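You operate a simulated robot arm through the tools that you are given. There is no shell and no other tool.

The job below is to be done with a simulated robot arm. You get a single attempt, and the scene is never put back.

Task
Tag the purple and grey test bags by number and seal both.
Fine: take the grey tags and the two seals on the desk; push the loose handle home.

The check looks at the end state, three seconds after you hand in, the way a careful person would. Anything else that was tipped, shoved, dropped, spilled or broken makes it a failure. Lids that push on must go on centred and level and be pressed home; caps that screw on are set level and turned clockwise until they are tight.

Robot
A 7-joint arm with a fingered hand, fixed in place. Base frame: the origin is at the foot of the arm, x ahead of it, y to its left, z up; the work surface is at about z = 0.8. Units: m, rad, N and s.
With the tool pointing down near the work surface it reaches from about 0.2 to 0.8 m from the base axis. Its first joint turns from -2.897 to 2.897 rad. Payload 4.9 kg.
The TCP is the grasp point between the finger pads, 0.032 m short of the fingertips. In the tool frame z runs along the fingers and y along their closing line. The gripper opens to 0.192 m. The gripper's body begins 0.089 m behind the TCP. The gripper is a hand of 3 fingers: y runs from the thumb to the fingers, the wrist lies at [0, 0, -0.267] in the tool frame, and closing takes about 1.5 s.
Orientation is that of the tool frame in the base frame, as [roll, pitch, yaw] about the fixed x, y, z axes, in that order (R = Rz(yaw) Ry(pitch) Rx(roll)). With the fingers straight down and closing along the base's y, the tool's x points along the base's -x, its y along +y and its z along -z.

Tools
- The arm moves only by the tool apply_moves. Its argument "deltas" is a list of rows, each a list of 7 numbers: the shift along the tool's x, y, z in m, then the turn, a rotation vector about the tool's x, y, z in rad, then the finger opening in m, from 0 to 0.192. In form: [[x, y, z, rx, ry, rz, claw], ...]. A call has 1 to 20 rows; each row is the pose to reach, as a shift and turn from the pose commanded when the call began, along the tool's axes at that moment. A row lasts 0.2 s, in which the tool goes at most 0.05 m and 0.15 rad; a call with a longer step from one row to the next is refused whole, and so is a gripper value outside its range. A pose out of reach is approached as far as the arm can. The call stops where the force on the tool passes 40 N (or 10 N more than at its start, if that is more) or the arm is blocked; 0.2 s more then pass. The fingers move at their own pace (about 0.153 m/s each) and stop on an object; they squeeze with about 22 N. The grip force told is the motor's: it shows also when the fingers shut on nothing. Time passes only in rows, and 0.2 s behind the last, so rows that repeat a pose let the fingers close. It gives the time, the measured TCP pose, the force on the tool (base axes), the opening and the grip force at its end, in the units of the frame above (readings bear some noise), with the torque about the TCP (base axes, N m) and any sound that the robot's microphone picked up.
- Cameras (640 x 400 px; columns grow to the right, rows downward): "scene" is fixed at [0.0509, 0.6508, 1.6005]; the picture's right is [-0.78, -0.63, 0.00], its down [-0.36, 0.45, -0.82] and it looks along [0.52, -0.64, -0.57] (base axes); focal length 362 px, centre (320, 200). "wrist" rides on the gripper at [0.08, -0.046, -0.113] in the tool frame; the picture's right is [0.50, 0.87, 0.00], its down [-0.67, 0.39, -0.63] and it looks along [-0.55, 0.32, 0.78] (tool axes); focal length 226 px, centre (320, 200). There is no depth. A picture from a camera that has moved, and an enlarged one, comes with that camera's place and axes in the base frame and with its lens.
- snapshot(camera): a new picture of that camera. The clock stands still meanwhile.
- preshape(shape): the hand has 3 fingers and takes this shape, open, in about a second: jaw (thumb against the fingers, like two jaws); tri (thumb and two fingers); tip (a fingertip pinch); poke (one finger out to press); point (the index stretched); flat (the hand flat); cup (the hand cupped); fist (a fist). The gripper value then closes the fingers along that shape, each until it touches; the sizes above hold for jaw. It gives what a move gives, with no picture.
- enlarge(camera, box): a new picture of the part [left, top, right, bottom] of that camera's present view, enlarged. The clock stands still meanwhile.
- hand_in(): hands the job in; it is judged then, once.

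Nothing tells you positions but the pictures and the camera data. Unless the task says otherwise, let go and move clear before handing in.

The tools are called after "Request:" as name(argument=value, ...) on one line, values as JSON. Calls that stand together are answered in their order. apply_moves: Moves the arm, as the interface text tells. Its arguments: {"type":"object","properties":{"deltas":{"type":"array"}},"required":["deltas"]} The other tools are called the same way: preshape (shape) gives the hand a shape; snapshot (camera) takes a picture; enlarge (camera, box) takes an enlarged picture of a part of a camera's view; hand_in () hands the job in.

At the start:

```text
t: 0.0
eef_pos: [0.4289, -0.1416, 1.124]
orientation: [-3.141, -0.001, -3.141]
ft_force: [-0.3, -0.9, -0.2]
wrist_torque: [-0.05, -0.05, 0.01]
grip_width: 0.1918
grip_force: 0.0
shape: jaw
```

scene: 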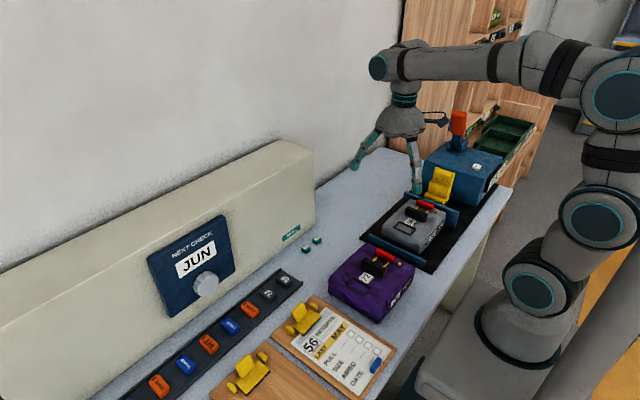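
wrist: 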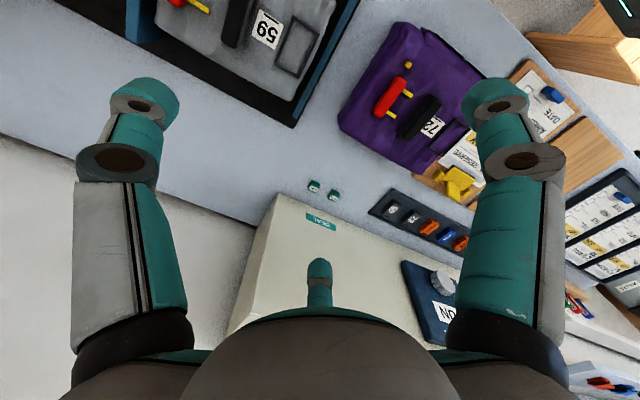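

I see a desk with a purple bag and a grey bag, a row of tags in a dark strip, and two small green seals near the beige box. I'll look closer at each area before I move anything.

Request:
enlarge(camera="scene", box=[320, 160, 520, 330])

Request:
enlarge(camera="scene", box=[120, 220, 340, 400])

Request:
enlarge(camera="scene", box=[400, 80, 560, 220])

Request:
enlarge(camera="wrist", box=[320, 20, 500, 220])

Request:
enlarge(camera="wrist", box=[140, 0, 360, 130])

Request:
enlarge(camera="wrist", box=[480, 40, 640, 400])

Request:
enlarge(camera="scene", box=[270, 210, 340, 260])

```text
2.35 times, centred on (420, 245) of scene
camera zoom: at [0.0509, 0.6508, 1.6005], right [-0.78, -0.63, 0.0], down [-0.36, 0.45, -0.82], along [0.52, -0.64, -0.57], focal length 853 px, centre (85, 94)
```

zoom: 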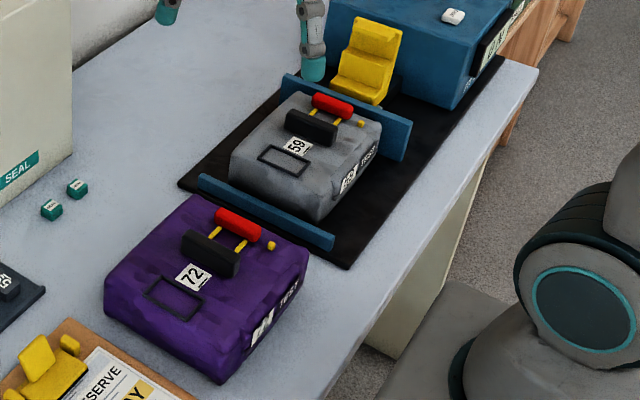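

```text
2.22 times, centred on (230, 310) of scene
camera zoom: at [0.0509, 0.6508, 1.6005], right [-0.78, -0.63, 0.0], down [-0.36, 0.45, -0.82], along [0.52, -0.64, -0.57], focal length 805 px, centre (520, -44)
```

zoom: 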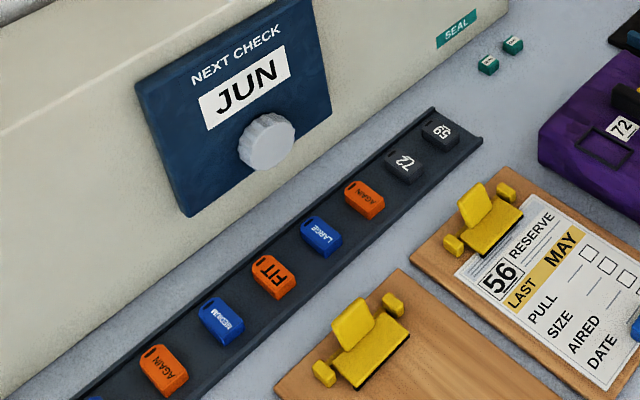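

```text
2.86 times, centred on (480, 150) of scene
camera zoom: at [0.0509, 0.6508, 1.6005], right [-0.78, -0.63, 0.0], down [-0.36, 0.45, -0.82], along [0.52, -0.64, -0.57], focal length 1036 px, centre (-137, 343)
```

zoom: 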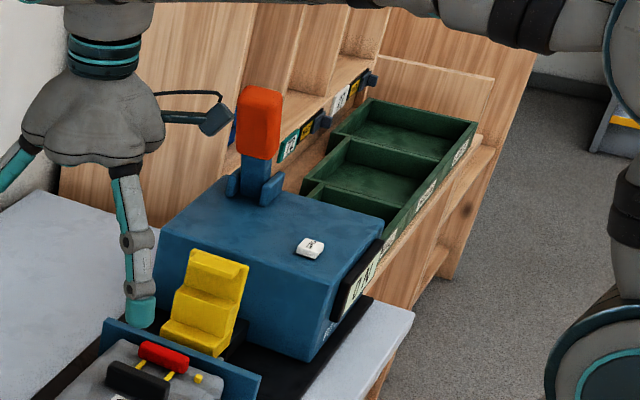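

```text
2.00 times, centred on (410, 120) of wrist
camera zoom: at [0.3498, -0.1868, 1.2368], right [-0.5, 0.87, 0.0], down [0.67, 0.39, 0.63], along [0.55, 0.32, -0.78], focal length 452 px, centre (140, 360)
```

zoom: 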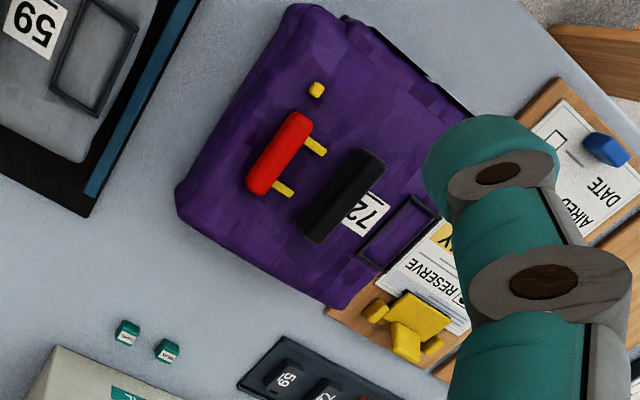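

```text
2.91 times, centred on (250, 65) of wrist
camera zoom: at [0.3498, -0.1868, 1.2368], right [-0.5, 0.87, 0.0], down [0.67, 0.39, 0.63], along [0.55, 0.32, -0.78], focal length 658 px, centre (524, 593)
```

zoom: 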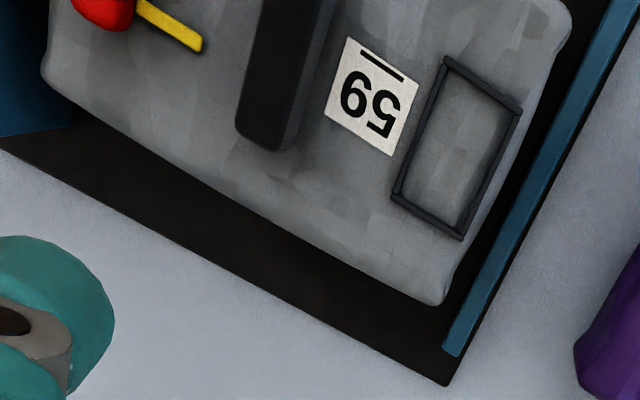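

```text
1.11 times, centred on (560, 220) of wrist
camera zoom: at [0.3498, -0.1868, 1.2368], right [-0.5, 0.87, 0.0], down [0.67, 0.39, 0.63], along [0.55, 0.32, -0.78], focal length 251 px, centre (53, 178)
```

zoom: 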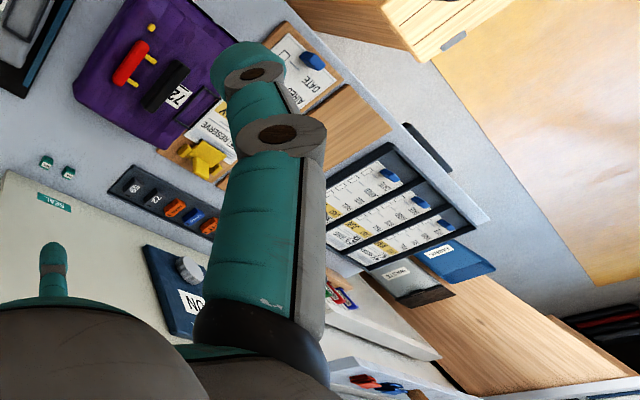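

```text
8.00 times, centred on (305, 235) of scene
camera zoom: at [0.0509, 0.6508, 1.6005], right [-0.78, -0.63, 0.0], down [-0.36, 0.45, -0.82], along [0.52, -0.64, -0.57], focal length 2899 px, centre (440, -80)
```

zoom: 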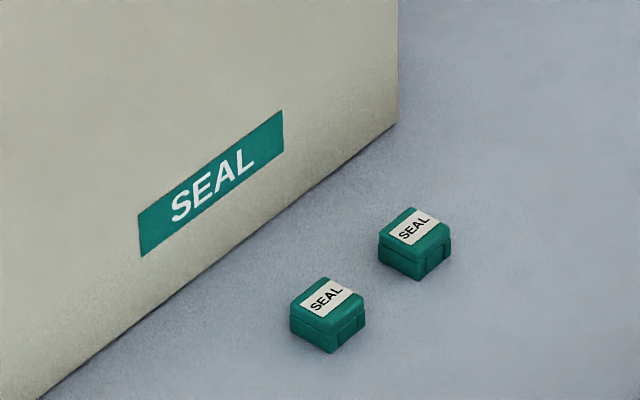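

The bags have numbers 72 (purple) and 59 (grey), and grey tags 72 and 59 lie at the end of the tray with two green seals nearby. I'll bring the wrist camera closer over the purple bag to see the handle, the frame and where the seal goes.

Request:
apply_moves(deltas=[[0.024, 0.026, 0.02, 0, 0, 0, 0.192], [0.048, 0.052, 0.04, 0, 0, 0, 0.192], [0.072, 0.078, 0.06, 0, 0, 0, 0.192], [0.096, 0.104, 0.08, 0, 0, 0, 0.192], [0.119, 0.132, 0.1, 0, 0, 0, 0.192], [0.119, 0.132, 0.1, 0, 0, 0, 0.192]])

Request:
snapshot(camera="wrist")

Request:
snapshot(camera="scene")

```text
t: 1.4
eef_pos: [0.3093, -0.0112, 1.0248]
orientation: [-3.142, 0.0, -3.141]
ft_force: [0.6, 1.3, 0.0]
wrist_torque: [-0.02, 0.0, 0.01]
grip_width: 0.192
grip_force: 0.1
shape: jaw
```

```text
taken
camera wrist: at [0.2303, -0.0561, 1.1371], right [-0.5, 0.87, 0.0], down [0.67, 0.39, 0.63], along [0.55, 0.32, -0.78], focal length 226 px, centre (320, 200)
```

wrist: 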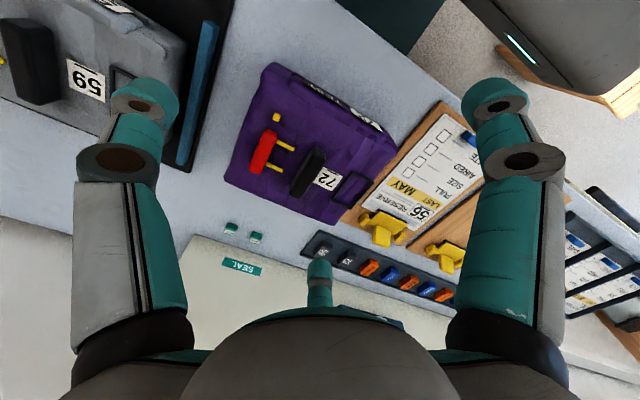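

```text
taken
```

scene: 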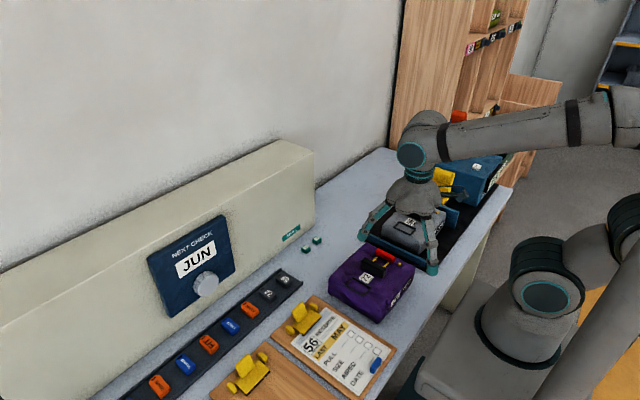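

The purple bag is in view with its red handle on two yellow pins. I'll zoom in on the handle, the frame and the boards with clips.

Request:
enlarge(camera="wrist", box=[220, 60, 400, 230])

Request:
enlarge(camera="wrist", box=[220, 200, 480, 320])

Request:
enlarge(camera="wrist", box=[340, 100, 500, 280])

Request:
enlarge(camera="wrist", box=[540, 170, 640, 340])

Request:
enlarge(camera="scene", box=[440, 0, 640, 160])

Request:
enlarge(camera="scene", box=[310, 230, 430, 330])

```text
2.35 times, centred on (310, 145) of wrist
camera zoom: at [0.2303, -0.0561, 1.1371], right [-0.5, 0.87, 0.0], down [0.67, 0.39, 0.63], along [0.55, 0.32, -0.78], focal length 532 px, centre (344, 329)
```

zoom: 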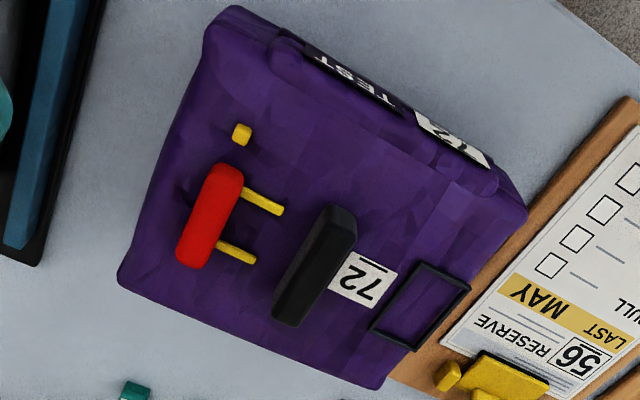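

```text
2.46 times, centred on (350, 260) of wrist
camera zoom: at [0.2303, -0.0561, 1.1371], right [-0.5, 0.87, 0.0], down [0.67, 0.39, 0.63], along [0.55, 0.32, -0.78], focal length 556 px, centre (246, 52)
```

zoom: 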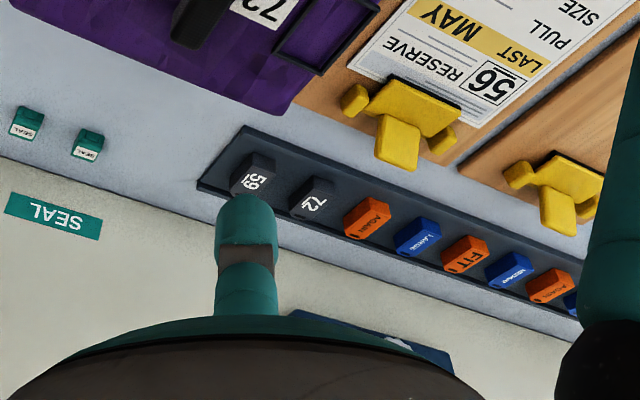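

```text
2.22 times, centred on (420, 190) of wrist
camera zoom: at [0.2303, -0.0561, 1.1371], right [-0.5, 0.87, 0.0], down [0.67, 0.39, 0.63], along [0.55, 0.32, -0.78], focal length 502 px, centre (98, 222)
```

zoom: 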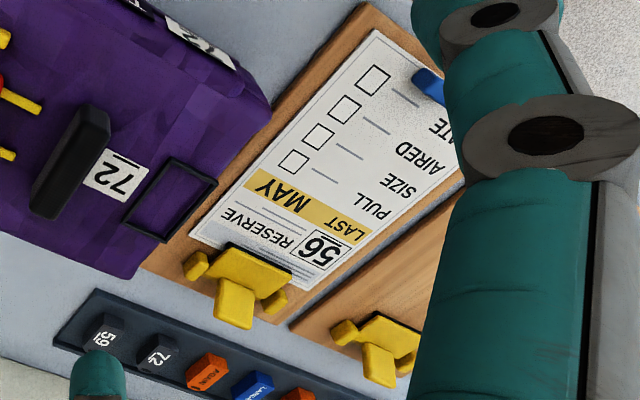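

```text
2.35 times, centred on (590, 255) of wrist
camera zoom: at [0.2303, -0.0561, 1.1371], right [-0.5, 0.87, 0.0], down [0.67, 0.39, 0.63], along [0.55, 0.32, -0.78], focal length 532 px, centre (-315, 71)
```

zoom: 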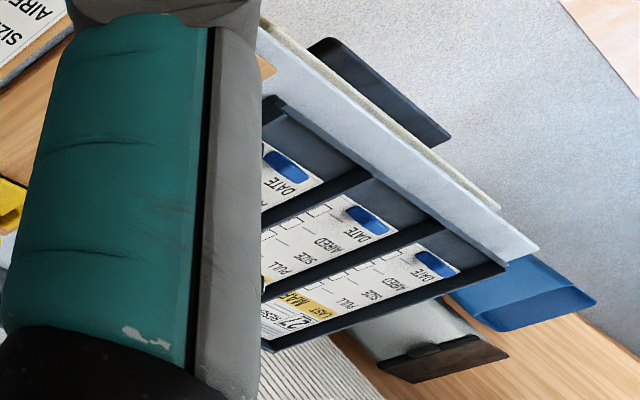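

```text
2.50 times, centred on (540, 80) of scene
camera zoom: at [0.0509, 0.6508, 1.6005], right [-0.78, -0.63, 0.0], down [-0.36, 0.45, -0.82], along [0.52, -0.64, -0.57], focal length 906 px, centre (-230, 500)
```

zoom: 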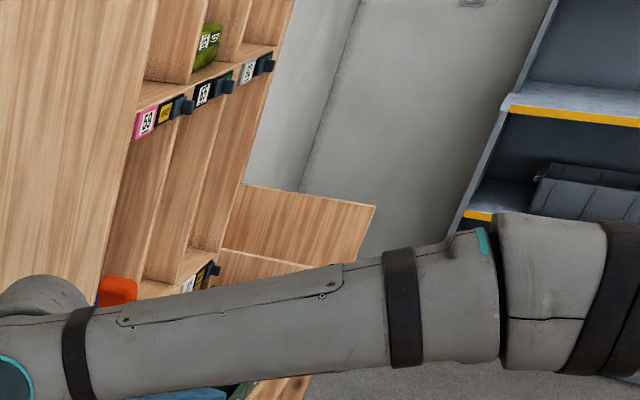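

```text
4.00 times, centred on (370, 280) of scene
camera zoom: at [0.0509, 0.6508, 1.6005], right [-0.78, -0.63, 0.0], down [-0.36, 0.45, -0.82], along [0.52, -0.64, -0.57], focal length 1450 px, centre (120, -120)
```

zoom: 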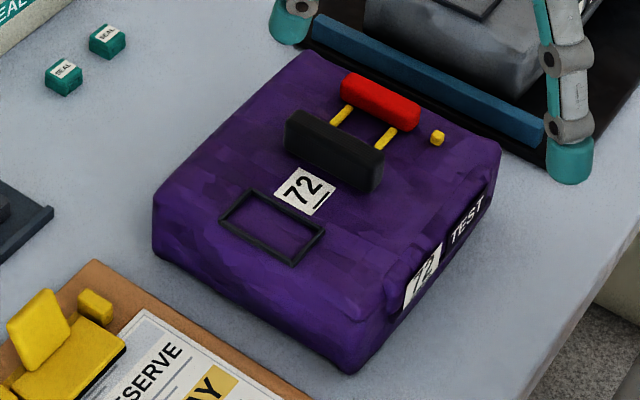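

The purple bag's red handle stands off its black housing on two yellow pins. I'll look at the grey bag the same way to compare, staying high.

Request:
apply_moves(deltas=[[0, -0.047, -0.006, 0, 0, 0, 0.192], [0, -0.094, -0.012, 0, 0, 0, 0.192], [0, -0.141, -0.018, 0, 0, 0, 0.192], [0, -0.188, -0.024, 0, 0, 0, 0.192], [0, -0.235, -0.03, 0, 0, 0, 0.192], [0, -0.28, -0.035, 0, 0, 0, 0.192], [0, -0.28, -0.035, 0, 0, 0, 0.192]])

Request:
snapshot(camera="wrist")

Request:
enlarge(camera="wrist", box=[180, 20, 440, 240])

Request:
snapshot(camera="scene")

```text
t: 3.0
eef_pos: [0.3112, -0.2888, 1.0574]
orientation: [-3.141, 0.0, -3.141]
ft_force: [0.7, 0.2, 0.8]
wrist_torque: [-0.01, 0.03, 0.03]
grip_width: 0.1921
grip_force: 0.1
shape: jaw
```

```text
taken
camera wrist: at [0.2307, -0.3344, 1.1705], right [-0.5, 0.87, 0.0], down [0.67, 0.39, 0.63], along [0.55, 0.32, -0.78], focal length 226 px, centre (320, 200)
```

wrist: 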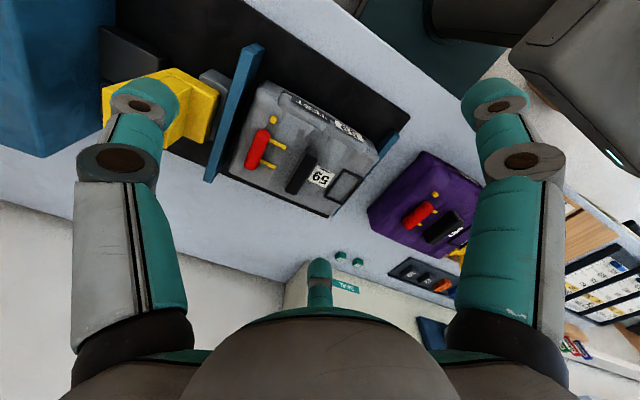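

```text
1.82 times, centred on (310, 130) of wrist
camera zoom: at [0.2307, -0.3344, 1.1705], right [-0.5, 0.87, 0.0], down [0.67, 0.39, 0.63], along [0.55, 0.32, -0.78], focal length 411 px, centre (338, 327)
```

zoom: 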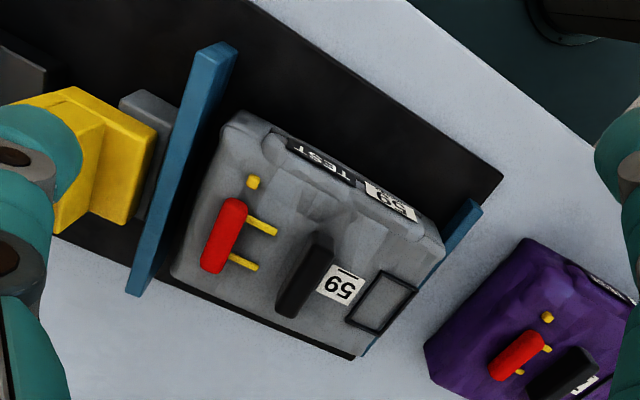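

```text
taken
```

scene: 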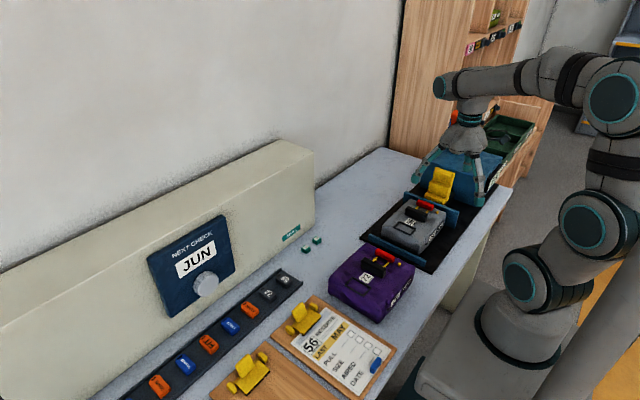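

Both red handles look similar, but by my measurements the gap on the grey bag is about a centimetre larger. I'll zoom in further to compare the handles and see which one is loose.

Request:
enlarge(camera="scene", box=[395, 190, 455, 230])

Request:
enlarge(camera="scene", box=[345, 240, 415, 290])

Request:
enlarge(camera="wrist", box=[230, 100, 320, 200])

Request:
enlarge(camera="wrist", box=[370, 150, 490, 270])

Request:
enlarge(camera="wrist", box=[0, 0, 260, 200])

```text
10.00 times, centred on (425, 210) of scene
camera zoom: at [0.0509, 0.6508, 1.6005], right [-0.78, -0.63, 0.0], down [-0.36, 0.45, -0.82], along [0.52, -0.64, -0.57], focal length 3624 px, centre (-730, 100)
```

zoom: 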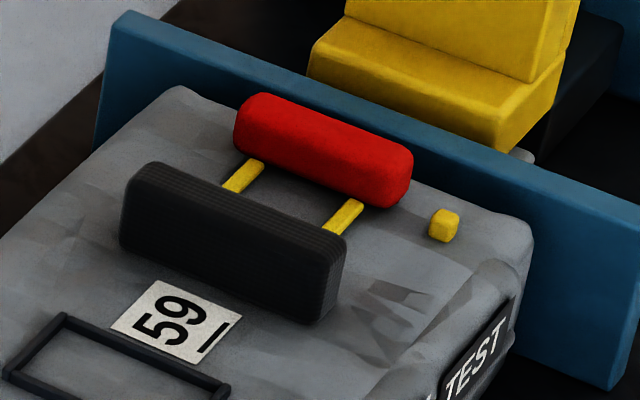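

```text
8.00 times, centred on (380, 265) of scene
camera zoom: at [0.0509, 0.6508, 1.6005], right [-0.78, -0.63, 0.0], down [-0.36, 0.45, -0.82], along [0.52, -0.64, -0.57], focal length 2899 px, centre (-160, -320)
```

zoom: 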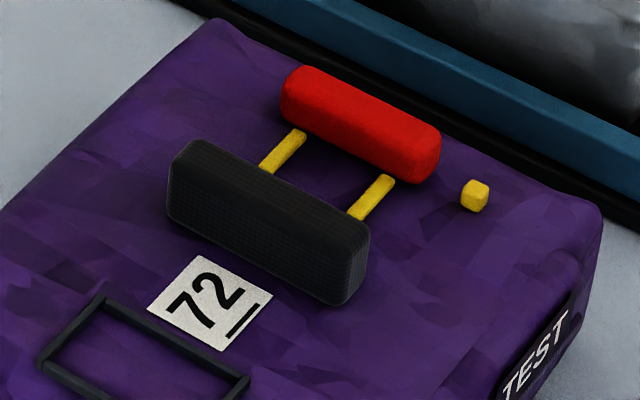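

```text
4.00 times, centred on (275, 150) of wrist
camera zoom: at [0.2307, -0.3344, 1.1705], right [-0.5, 0.87, 0.0], down [0.67, 0.39, 0.63], along [0.55, 0.32, -0.78], focal length 904 px, centre (500, 400)
```

zoom: 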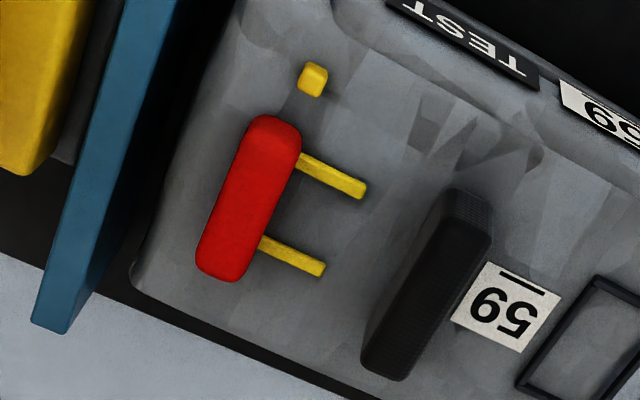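

```text
3.33 times, centred on (430, 210) of wrist
camera zoom: at [0.2307, -0.3344, 1.1705], right [-0.5, 0.87, 0.0], down [0.67, 0.39, 0.63], along [0.55, 0.32, -0.78], focal length 754 px, centre (-47, 167)
```

zoom: 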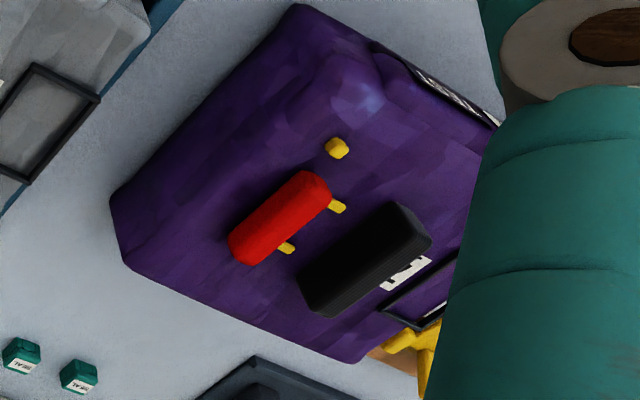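

```text
2.00 times, centred on (130, 100) of wrist
camera zoom: at [0.2307, -0.3344, 1.1705], right [-0.5, 0.87, 0.0], down [0.67, 0.39, 0.63], along [0.55, 0.32, -0.78], focal length 452 px, centre (700, 400)
```

zoom: 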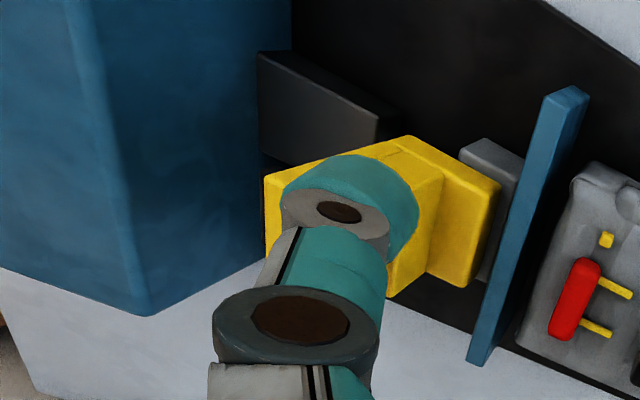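

The two handles look nearly alike from these angles, so I need an exact comparison. I'll turn the wrist camera to look along x, square to the handle's travel, over the grey bag first.

Request:
apply_moves(deltas=[[0.007, -0.005, 0.007, 0, 0, 0.132, 0.192], [0.014, -0.01, 0.014, 0, 0, 0.264, 0.192], [0.021, -0.015, 0.021, 0, 0, 0.396, 0.192], [0.027, -0.021, 0.028, 0, 0, 0.527, 0.192], [0.027, -0.021, 0.028, 0, 0, 0.527, 0.192]])

Request:
snapshot(camera="wrist")

Request:
enlarge(camera="wrist", box=[260, 120, 420, 240])

```text
t: 4.2
eef_pos: [0.2837, -0.3094, 1.0303]
orientation: [-3.141, 0.0, 2.613]
ft_force: [-0.6, -0.2, -0.2]
wrist_torque: [-0.02, 0.03, 0.02]
grip_width: 0.1918
grip_force: 0.0
shape: jaw
```

```text
taken
camera wrist: at [0.192, -0.3092, 1.1434], right [0.0, 1.0, 0.0], down [0.78, 0.0, 0.63], along [0.63, 0.0, -0.78], focal length 226 px, centre (320, 200)
```

wrist: 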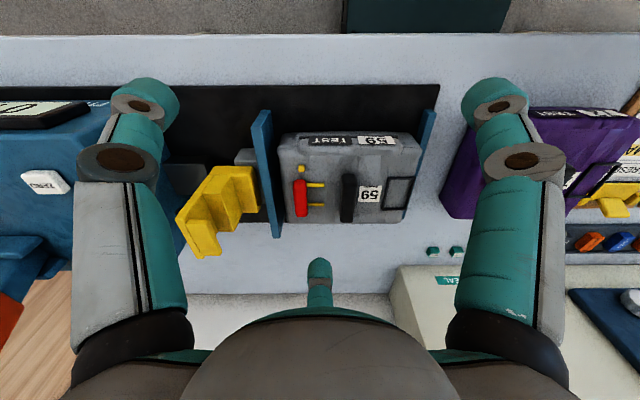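

```text
3.33 times, centred on (340, 180) of wrist
camera zoom: at [0.192, -0.3092, 1.1434], right [0.0, 1.0, 0.0], down [0.78, 0.0, 0.63], along [0.63, 0.0, -0.78], focal length 754 px, centre (253, 267)
```

zoom: 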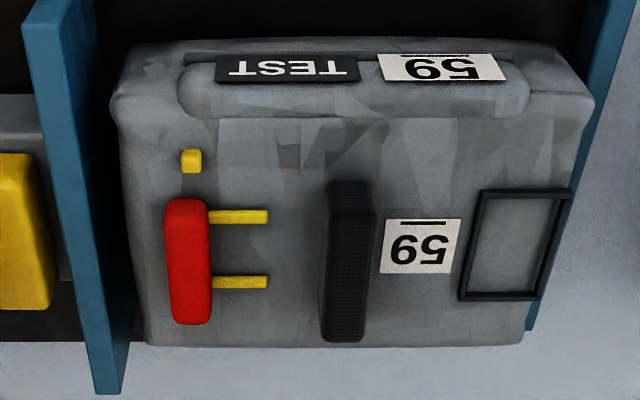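

This square-on view of the grey bag shows the pins ending well short of the black block. I'll take the identical view over the purple bag.

Request:
apply_moves(deltas=[[0.0257, 0.0392, 0, 0, 0, 0, 0.192], [0.0514, 0.0784, 0, 0, 0, 0, 0.192], [0.0771, 0.1176, 0, 0, 0, 0, 0.192], [0.1028, 0.1568, 0, 0, 0, 0, 0.192], [0.1285, 0.196, 0, 0, 0, 0, 0.192], [0.154, 0.235, 0.003, 0, 0, 0, 0.192], [0.154, 0.235, 0.003, 0, 0, 0, 0.192]])

Request:
snapshot(camera="wrist")

Request:
enlarge(camera="wrist", box=[260, 120, 420, 240])

Request:
enlarge(camera="wrist", box=[400, 120, 640, 290])

```text
t: 5.8
eef_pos: [0.2685, -0.0276, 1.029]
orientation: [-3.142, 0.001, 2.615]
ft_force: [0.3, 0.5, 1.1]
wrist_torque: [0.02, 0.03, 0.0]
grip_width: 0.1919
grip_force: 0.0
shape: jaw
```

```text
taken
camera wrist: at [0.1763, -0.0259, 1.1418], right [0.0, 1.0, 0.0], down [0.78, 0.0, 0.63], along [0.63, 0.0, -0.78], focal length 226 px, centre (320, 200)
```

wrist: 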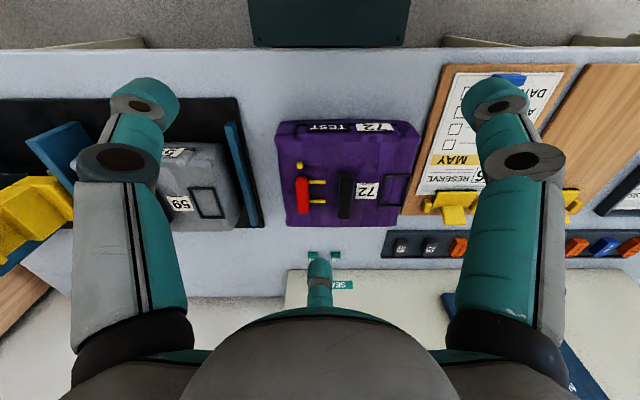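

```text
3.33 times, centred on (340, 180) of wrist
camera zoom: at [0.1763, -0.0259, 1.1418], right [0.0, 1.0, 0.0], down [0.78, 0.0, 0.63], along [0.63, 0.0, -0.78], focal length 754 px, centre (253, 267)
```

zoom: 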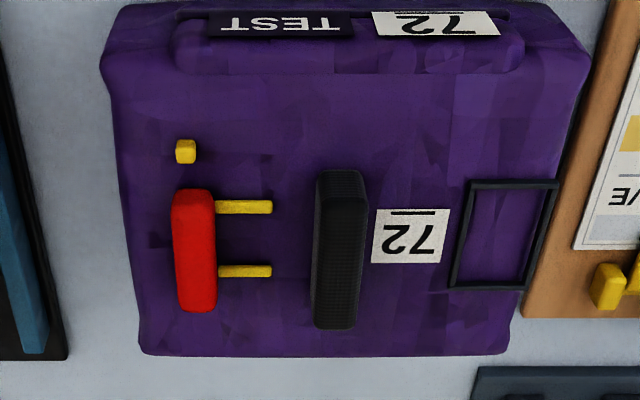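

```text
2.35 times, centred on (520, 205) of wrist
camera zoom: at [0.1763, -0.0259, 1.1418], right [0.0, 1.0, 0.0], down [0.78, 0.0, 0.63], along [0.63, 0.0, -0.78], focal length 532 px, centre (-151, 188)
```

zoom: 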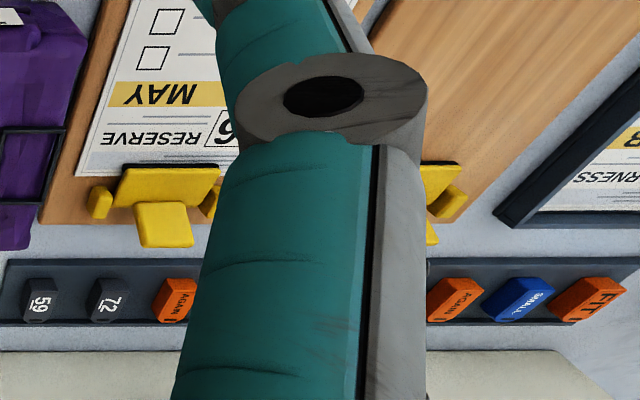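

The purple and grey layouts match, except that the grey bag's red handle sits about 5 mm farther from its block. Before touching anything I'll look at the hand's real shape and the purple bag from a few more crops.

Request:
snapshot(camera="scene")

Request:
enlarge(camera="scene", box=[330, 90, 490, 310])

Request:
enlarge(camera="wrist", box=[280, 140, 360, 200])

Request:
enlarge(camera="wrist", box=[60, 60, 600, 400])

```text
taken
```

scene: 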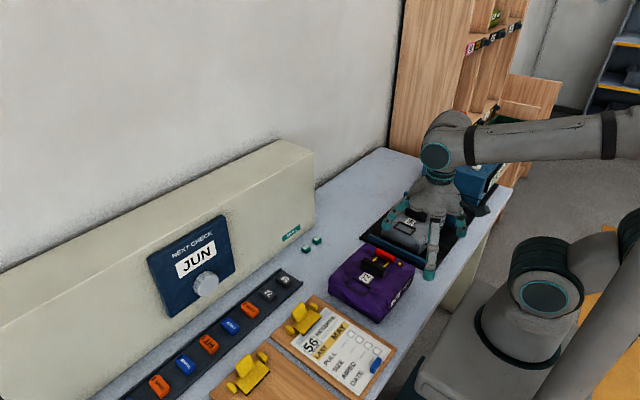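

```text
1.82 times, centred on (410, 200) of scene
camera zoom: at [0.0509, 0.6508, 1.6005], right [-0.78, -0.63, 0.0], down [-0.36, 0.45, -0.82], along [0.52, -0.64, -0.57], focal length 659 px, centre (156, 200)
```

zoom: 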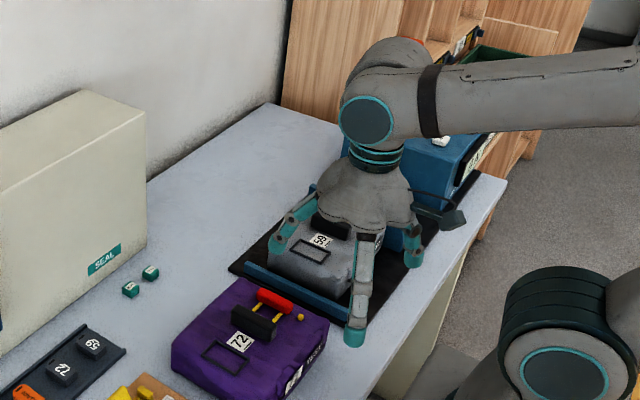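

```text
6.67 times, centred on (320, 170) of wrist
camera zoom: at [0.1763, -0.0259, 1.1418], right [0.0, 1.0, 0.0], down [0.78, 0.0, 0.63], along [0.63, 0.0, -0.78], focal length 1507 px, centre (320, 400)
```

zoom: 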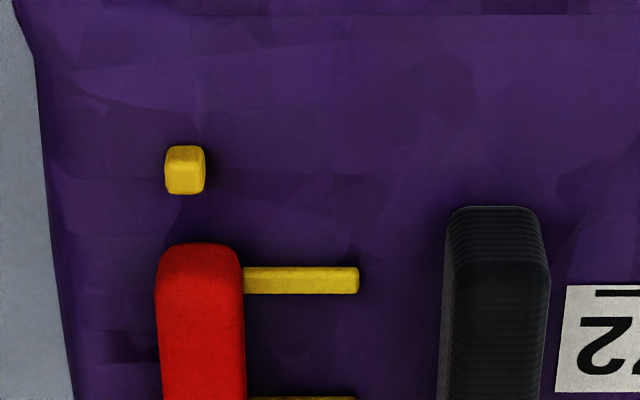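

```text
1.18 times, centred on (330, 230) of wrist
camera zoom: at [0.1763, -0.0259, 1.1418], right [0.0, 1.0, 0.0], down [0.78, 0.0, 0.63], along [0.63, 0.0, -0.78], focal length 266 px, centre (308, 165)
```

zoom: 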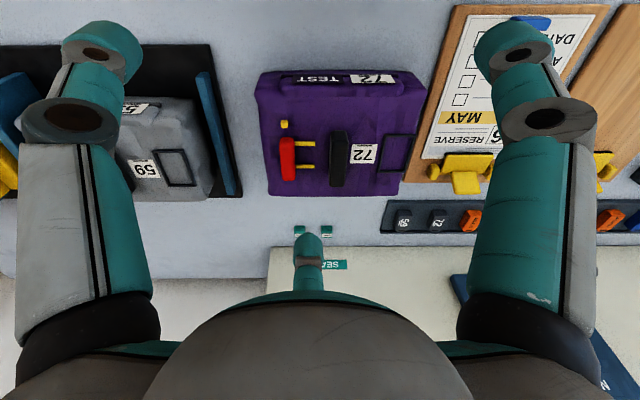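

The hand has three fingers spread around the palm: a thumb on -y and two fingers on +y. I'll lift clear and try the fingertip pinch shape in free air to see where the tips meet.

Request:
apply_moves(deltas=[[0, 0, -0.05, 0, 0, -0.13, 0.192], [-0.02, 0, -0.09, 0, 0, -0.26, 0.192], [-0.04, 0, -0.12, 0, 0, -0.39, 0.192], [-0.06, 0, -0.12, 0, 0, -0.526, 0.192]])

Request:
preshape(shape="tip")

Request:
snapshot(camera="wrist")

Request:
snapshot(camera="scene")

```text
t: 6.8
eef_pos: [0.3199, -0.0585, 1.1485]
orientation: [-3.14, -0.001, -3.14]
ft_force: [-0.1, -0.4, 0.0]
wrist_torque: [-0.01, 0.01, -0.04]
grip_width: 0.1919
grip_force: 0.1
shape: jaw
```

```text
t: 7.7
eef_pos: [0.3201, -0.059, 1.1474]
orientation: [-3.141, 0.0, 3.139]
ft_force: [-0.5, 0.1, -1.2]
wrist_torque: [-0.01, 0.02, -0.01]
grip_width: 0.1922
grip_force: 0.1
shape: tip
```

```text
taken
camera wrist: at [0.2396, -0.1048, 1.2601], right [-0.5, 0.87, 0.0], down [0.67, 0.39, 0.63], along [0.55, 0.31, -0.78], focal length 226 px, centre (320, 200)
```

wrist: 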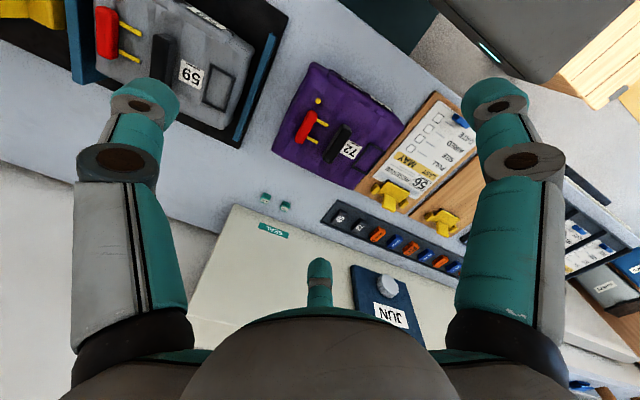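

```text
taken
```

scene: 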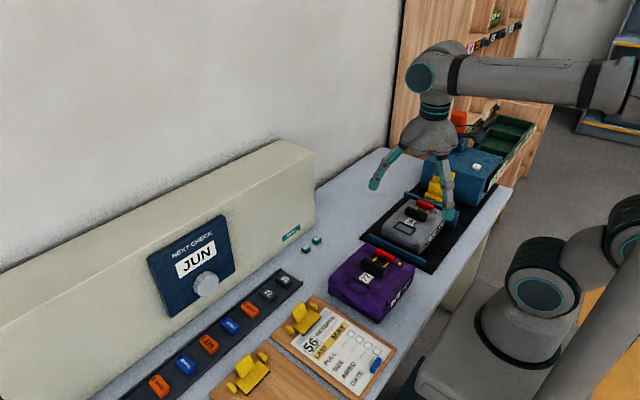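

Open, the tip shape looks the same as jaw. I'll close it partway in free air to see how the fingertips meet.

Request:
apply_moves(deltas=[[0, 0, 0, 0, 0, 0, 0.03], [0, 0, 0, 0, 0, 0, 0.03], [0, 0, 0, 0, 0, 0, 0.03], [0, 0, 0, 0, 0, 0, 0.03], [0, 0, 0, 0, 0, 0, 0.03], [0, 0, 0, 0, 0, 0, 0.03]])

Request:
snapshot(camera="wrist")

Request:
enlarge(camera="scene", box=[350, 60, 510, 240])

```text
t: 9.1
eef_pos: [0.3203, -0.0594, 1.1468]
orientation: [-3.141, 0.001, -3.141]
ft_force: [0.7, 0.1, 0.7]
wrist_torque: [-0.01, 0.03, -0.02]
grip_width: 0.0302
grip_force: 0.1
shape: tip
```

```text
taken
camera wrist: at [0.2397, -0.1049, 1.2601], right [-0.5, 0.87, 0.0], down [0.67, 0.39, 0.63], along [0.55, 0.32, -0.78], focal length 226 px, centre (320, 200)
```

wrist: 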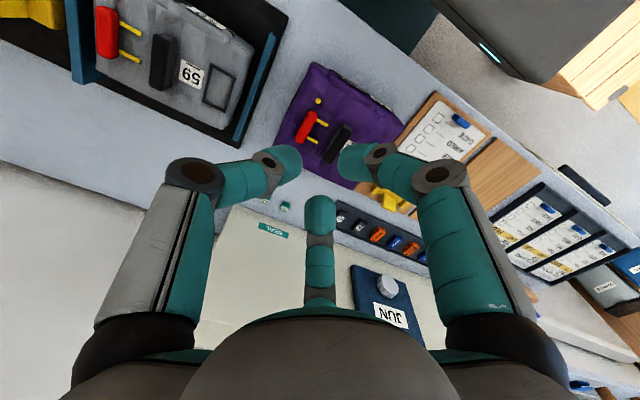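

```text
2.22 times, centred on (430, 150) of scene
camera zoom: at [0.0509, 0.6508, 1.6005], right [-0.78, -0.63, 0.0], down [-0.36, 0.45, -0.82], along [0.52, -0.64, -0.57], focal length 805 px, centre (76, 311)
```

zoom: 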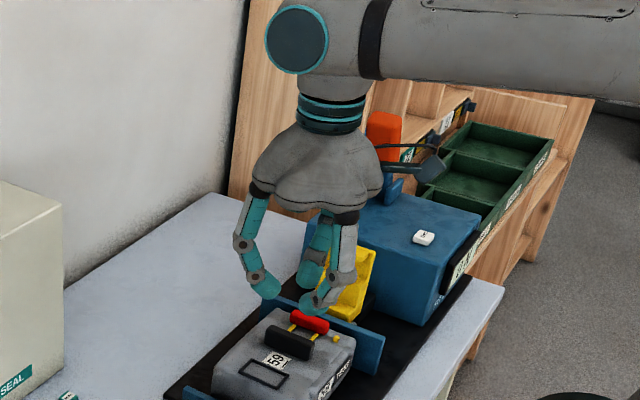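

The tip shape brings all three fingertips together in a small ring near the TCP. I'll check how jaw and poke look when closed so I can choose between them.

Request:
preshape(shape="jaw")

Request:
apply_moves(deltas=[[0, 0, 0, 0, 0, 0, 0.03], [0, 0, 0, 0, 0, 0, 0.03], [0, 0, 0, 0, 0, 0, 0.03], [0, 0, 0, 0, 0, 0, 0.03], [0, 0, 0, 0, 0, 0, 0.03], [0, 0, 0, 0, 0, 0, 0.03]])

Request:
snapshot(camera="wrist")

Request:
enlarge(camera="scene", box=[350, 60, 510, 240])

Request:
preshape(shape="poke")

Request:
snapshot(camera="wrist")

Request:
enlarge(camera="scene", box=[350, 60, 510, 240])

```text
t: 10.0
eef_pos: [0.3186, -0.0584, 1.1479]
orientation: [-3.141, 0.001, 3.141]
ft_force: [0.4, 0.6, -0.6]
wrist_torque: [-0.02, -0.01, -0.01]
grip_width: 0.1917
grip_force: 0.0
shape: jaw
```

```text
t: 11.4
eef_pos: [0.3181, -0.0597, 1.1468]
orientation: [3.141, 0.001, -3.142]
ft_force: [0.3, 0.6, -0.1]
wrist_torque: [-0.01, -0.03, 0.01]
grip_width: 0.0303
grip_force: 0.1
shape: jaw
```

```text
taken
camera wrist: at [0.2398, -0.1049, 1.2601], right [-0.5, 0.87, 0.0], down [0.67, 0.39, 0.63], along [0.55, 0.32, -0.78], focal length 226 px, centre (320, 200)
```

wrist: 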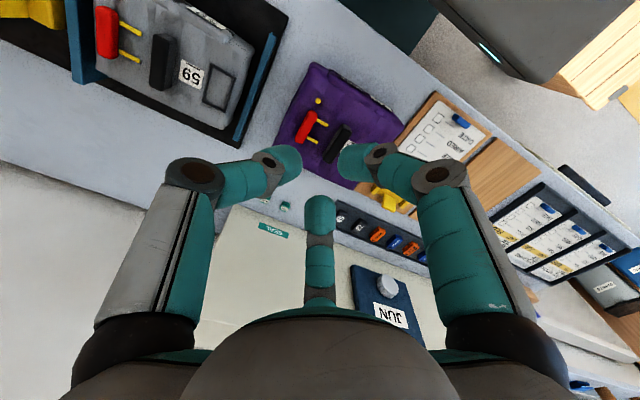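

```text
2.22 times, centred on (430, 150) of scene
camera zoom: at [0.0509, 0.6508, 1.6005], right [-0.78, -0.63, 0.0], down [-0.36, 0.45, -0.82], along [0.52, -0.64, -0.57], focal length 805 px, centre (76, 311)
```

zoom: 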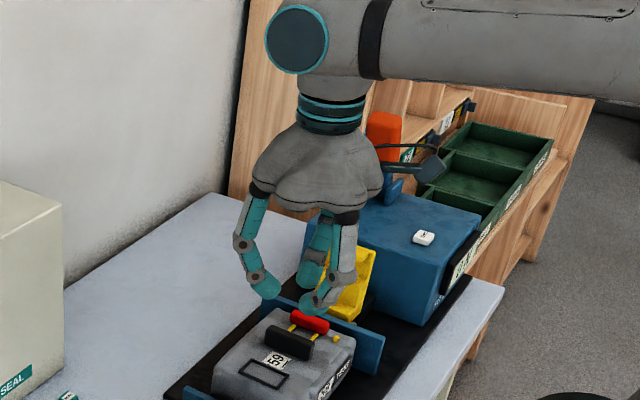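

```text
t: 12.3
eef_pos: [0.3194, -0.0601, 1.1464]
orientation: [3.141, -0.001, -3.141]
ft_force: [0.0, 0.2, 0.4]
wrist_torque: [-0.05, -0.06, -0.02]
grip_width: 0.0
grip_force: 0.2
shape: poke
```

```text
taken
camera wrist: at [0.2398, -0.1049, 1.2601], right [-0.5, 0.87, 0.0], down [0.67, 0.39, 0.63], along [0.55, 0.32, -0.78], focal length 226 px, centre (320, 200)
```

wrist: 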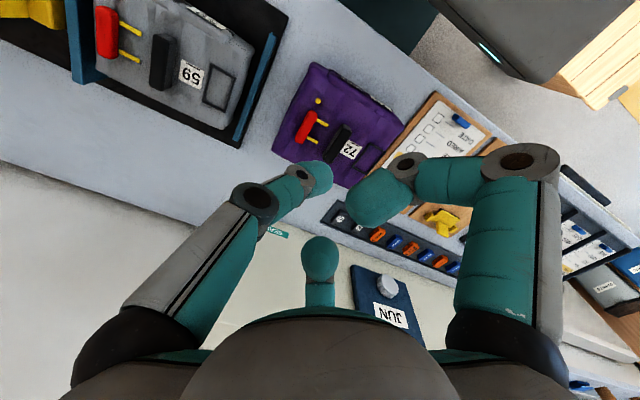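

```text
2.22 times, centred on (430, 150) of scene
camera zoom: at [0.0509, 0.6508, 1.6005], right [-0.78, -0.63, 0.0], down [-0.36, 0.45, -0.82], along [0.52, -0.64, -0.57], focal length 805 px, centre (76, 311)
```

zoom: 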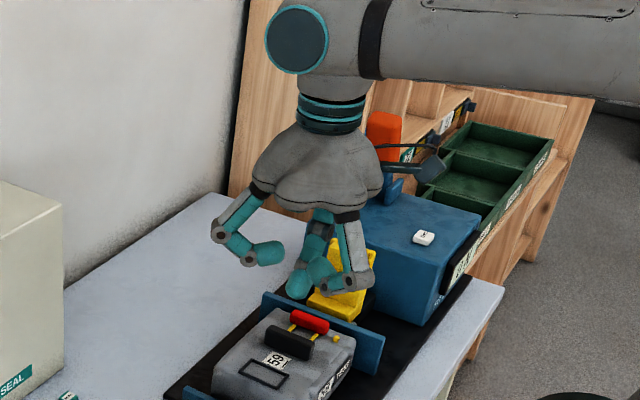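

Jaw and tip close alike, with the three tips meeting at the TCP axis. I take the grey bag's handle, the one in the pull tester, to be the loose one, at about (0.39, -0.336, 0.89). I'll close the hand into a blunt pusher, turn it so no finger points at the yellow carriage, and hover beside that handle.

Request:
preshape(shape="jaw")

Request:
apply_moves(deltas=[[-0.009, -0.039, 0.006, 0, 0, 0.131, 0.0], [-0.018, -0.079, 0.015, 0, 0, 0.262, 0.0], [-0.027, -0.118, 0.025, 0, 0, 0.393, 0.0], [-0.036, -0.157, 0.035, 0, 0, 0.524, 0.0], [-0.045, -0.197, 0.05, 0, 0, 0.655, 0.0], [-0.053, -0.236, 0.065, 0, 0, 0.786, 0.0], [-0.062, -0.276, 0.08, 0, 0, 0.917, 0.0], [-0.071, -0.315, 0.096, 0, 0, 1.047, 0.0], [-0.071, -0.315, 0.096, 0, 0, 1.047, 0.0]])

Request:
snapshot(camera="wrist")

Request:
enlarge(camera="scene", box=[350, 60, 510, 260])

```text
t: 13.2
eef_pos: [0.3195, -0.0588, 1.1478]
orientation: [3.141, 0.0, -3.141]
ft_force: [0.1, -0.1, 0.7]
wrist_torque: [0.02, -0.01, 0.02]
grip_width: 0.1919
grip_force: 0.0
shape: jaw
```

```text
t: 15.2
eef_pos: [0.3899, -0.3765, 1.0509]
orientation: [-3.141, 0.001, 2.094]
ft_force: [0.5, -0.3, 0.2]
wrist_torque: [-0.01, 0.03, 0.01]
grip_width: 0.0002
grip_force: 21.7
shape: jaw
```

```text
taken
camera wrist: at [0.31, -0.3305, 1.1644], right [0.5, 0.86, 0.0], down [0.67, -0.39, 0.63], along [0.55, -0.32, -0.78], focal length 226 px, centre (320, 200)
```

wrist: 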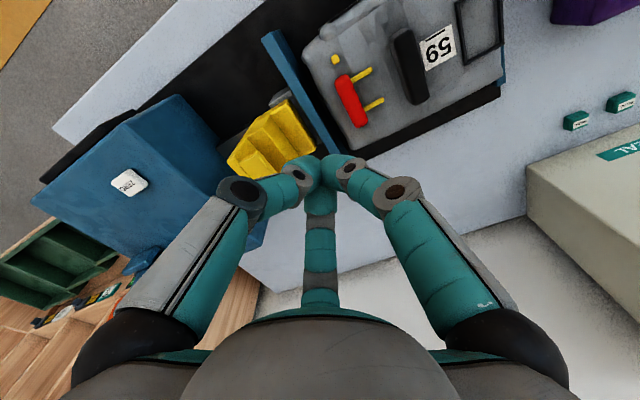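

```text
2.00 times, centred on (430, 160) of scene
camera zoom: at [0.0509, 0.6508, 1.6005], right [-0.78, -0.63, 0.0], down [-0.36, 0.45, -0.82], along [0.52, -0.64, -0.57], focal length 725 px, centre (100, 280)
```

zoom: 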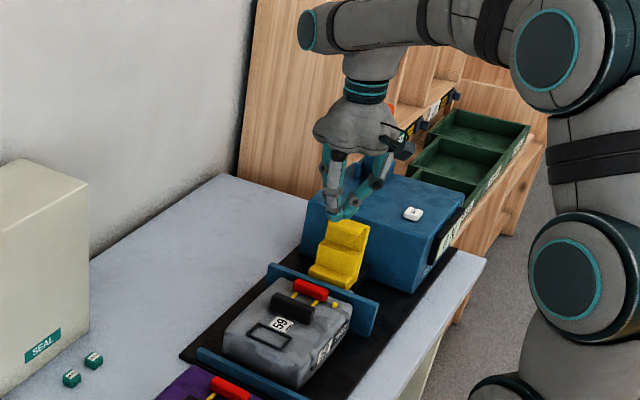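

The closed fingertips hover over the tester side of the grey bag. I'll zoom to fix the handle's position before descending.

Request:
enlarge(camera="wrist", box=[250, 20, 450, 200])

```text
2.22 times, centred on (350, 110) of wrist
camera zoom: at [0.31, -0.3305, 1.1644], right [0.5, 0.86, 0.0], down [0.67, -0.39, 0.63], along [0.55, -0.32, -0.78], focal length 502 px, centre (253, 400)
```

zoom: 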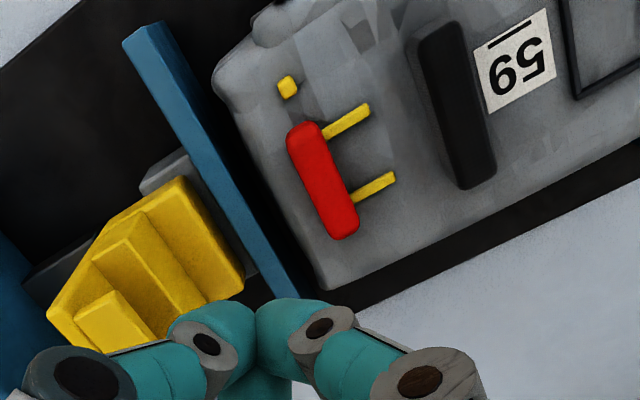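

The handle reads (0.392, -0.337) with the fin about 3.5 cm behind it, and my hover point lies in the gap. I'll descend to just above handle height.

Request:
apply_moves(deltas=[[0, 0, 0.03, 0, 0, 0, 0.0], [0, 0, 0.06, 0, 0, 0, 0.0], [0, 0, 0.09, 0, 0, 0, 0.0], [0, 0, 0.118, 0, 0, 0, 0.0], [0, 0, 0.118, 0, 0, 0, 0.0]])

Request:
snapshot(camera="wrist")

Request:
enlarge(camera="scene", box=[390, 150, 480, 230])

```text
t: 16.4
eef_pos: [0.3898, -0.3741, 0.9336]
orientation: [-3.141, 0.0, 2.097]
ft_force: [-0.3, -0.5, -1.2]
wrist_torque: [0.02, 0.0, -0.01]
grip_width: 0.0
grip_force: 22.0
shape: jaw
```

```text
taken
camera wrist: at [0.3098, -0.3281, 1.0461], right [0.5, 0.87, 0.0], down [0.67, -0.39, 0.63], along [0.55, -0.32, -0.78], focal length 226 px, centre (320, 200)
```

wrist: 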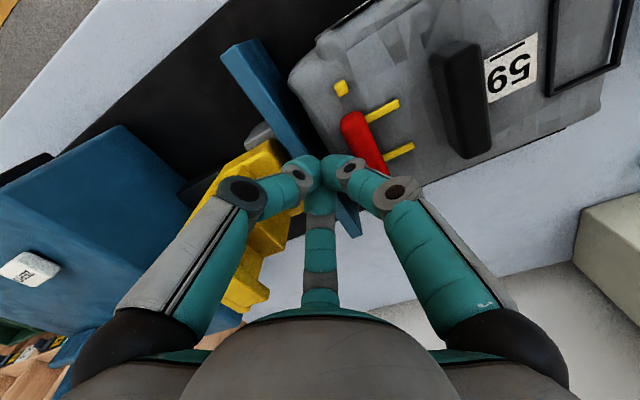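

```text
5.00 times, centred on (435, 190) of scene
camera zoom: at [0.0509, 0.6508, 1.6005], right [-0.78, -0.63, 0.0], down [-0.36, 0.45, -0.82], along [0.52, -0.64, -0.57], focal length 1812 px, centre (-255, 250)
```

zoom: 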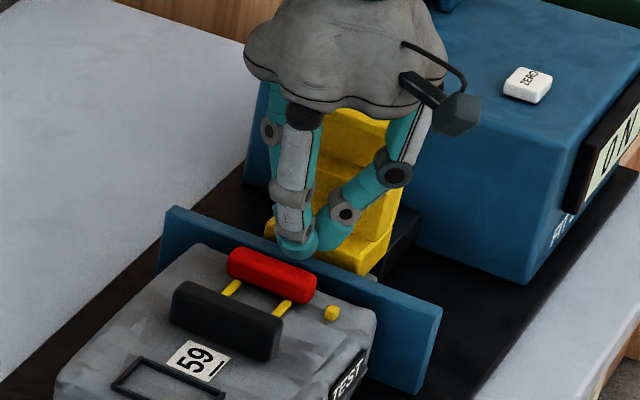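

The fingertips are right behind the red handle with a small gap. I'll lower them to handle height in small steps while watching the force.

Request:
apply_moves(deltas=[[0, 0, 0.004, 0, 0, 0, 0.0], [0, 0, 0.008, 0, 0, 0, 0.0], [0, 0, 0.012, 0, 0, 0, 0.0], [0, 0, 0.015, 0, 0, 0, 0.0], [0, 0, 0.015, 0, 0, 0, 0.0]])

Request:
enlarge(camera="wrist", box=[270, 60, 450, 220])

Request:
enlarge(camera="scene", box=[405, 180, 465, 230])

```text
t: 17.6
eef_pos: [0.3907, -0.375, 0.92]
orientation: [-3.141, 0.0, 2.095]
ft_force: [-0.7, 0.4, 0.7]
wrist_torque: [-0.01, 0.0, 0.02]
grip_width: 0.0
grip_force: 21.5
shape: jaw
```

```text
2.50 times, centred on (360, 140) of wrist
camera zoom: at [0.3112, -0.3286, 1.032], right [0.5, 0.87, 0.0], down [0.67, -0.39, 0.63], along [0.55, -0.32, -0.78], focal length 565 px, centre (220, 350)
```

zoom: 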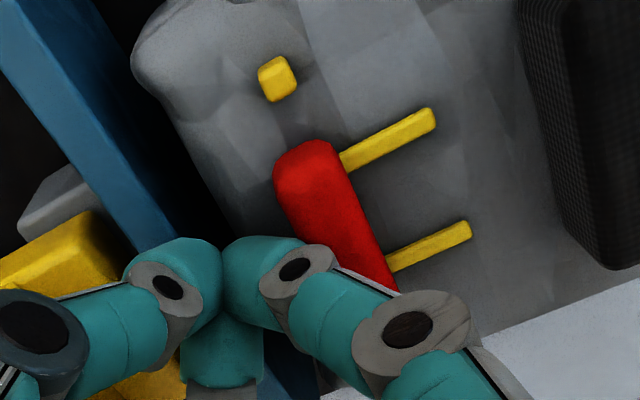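

```text
8.00 times, centred on (435, 205) of scene
camera zoom: at [0.0509, 0.6508, 1.6005], right [-0.78, -0.63, 0.0], down [-0.36, 0.45, -0.82], along [0.52, -0.64, -0.57], focal length 2899 px, centre (-600, 160)
```

zoom: 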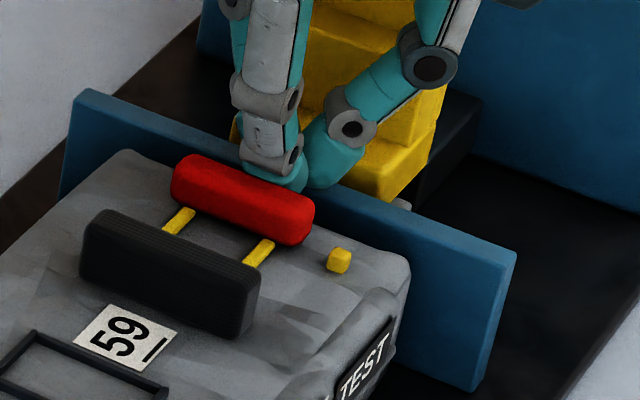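

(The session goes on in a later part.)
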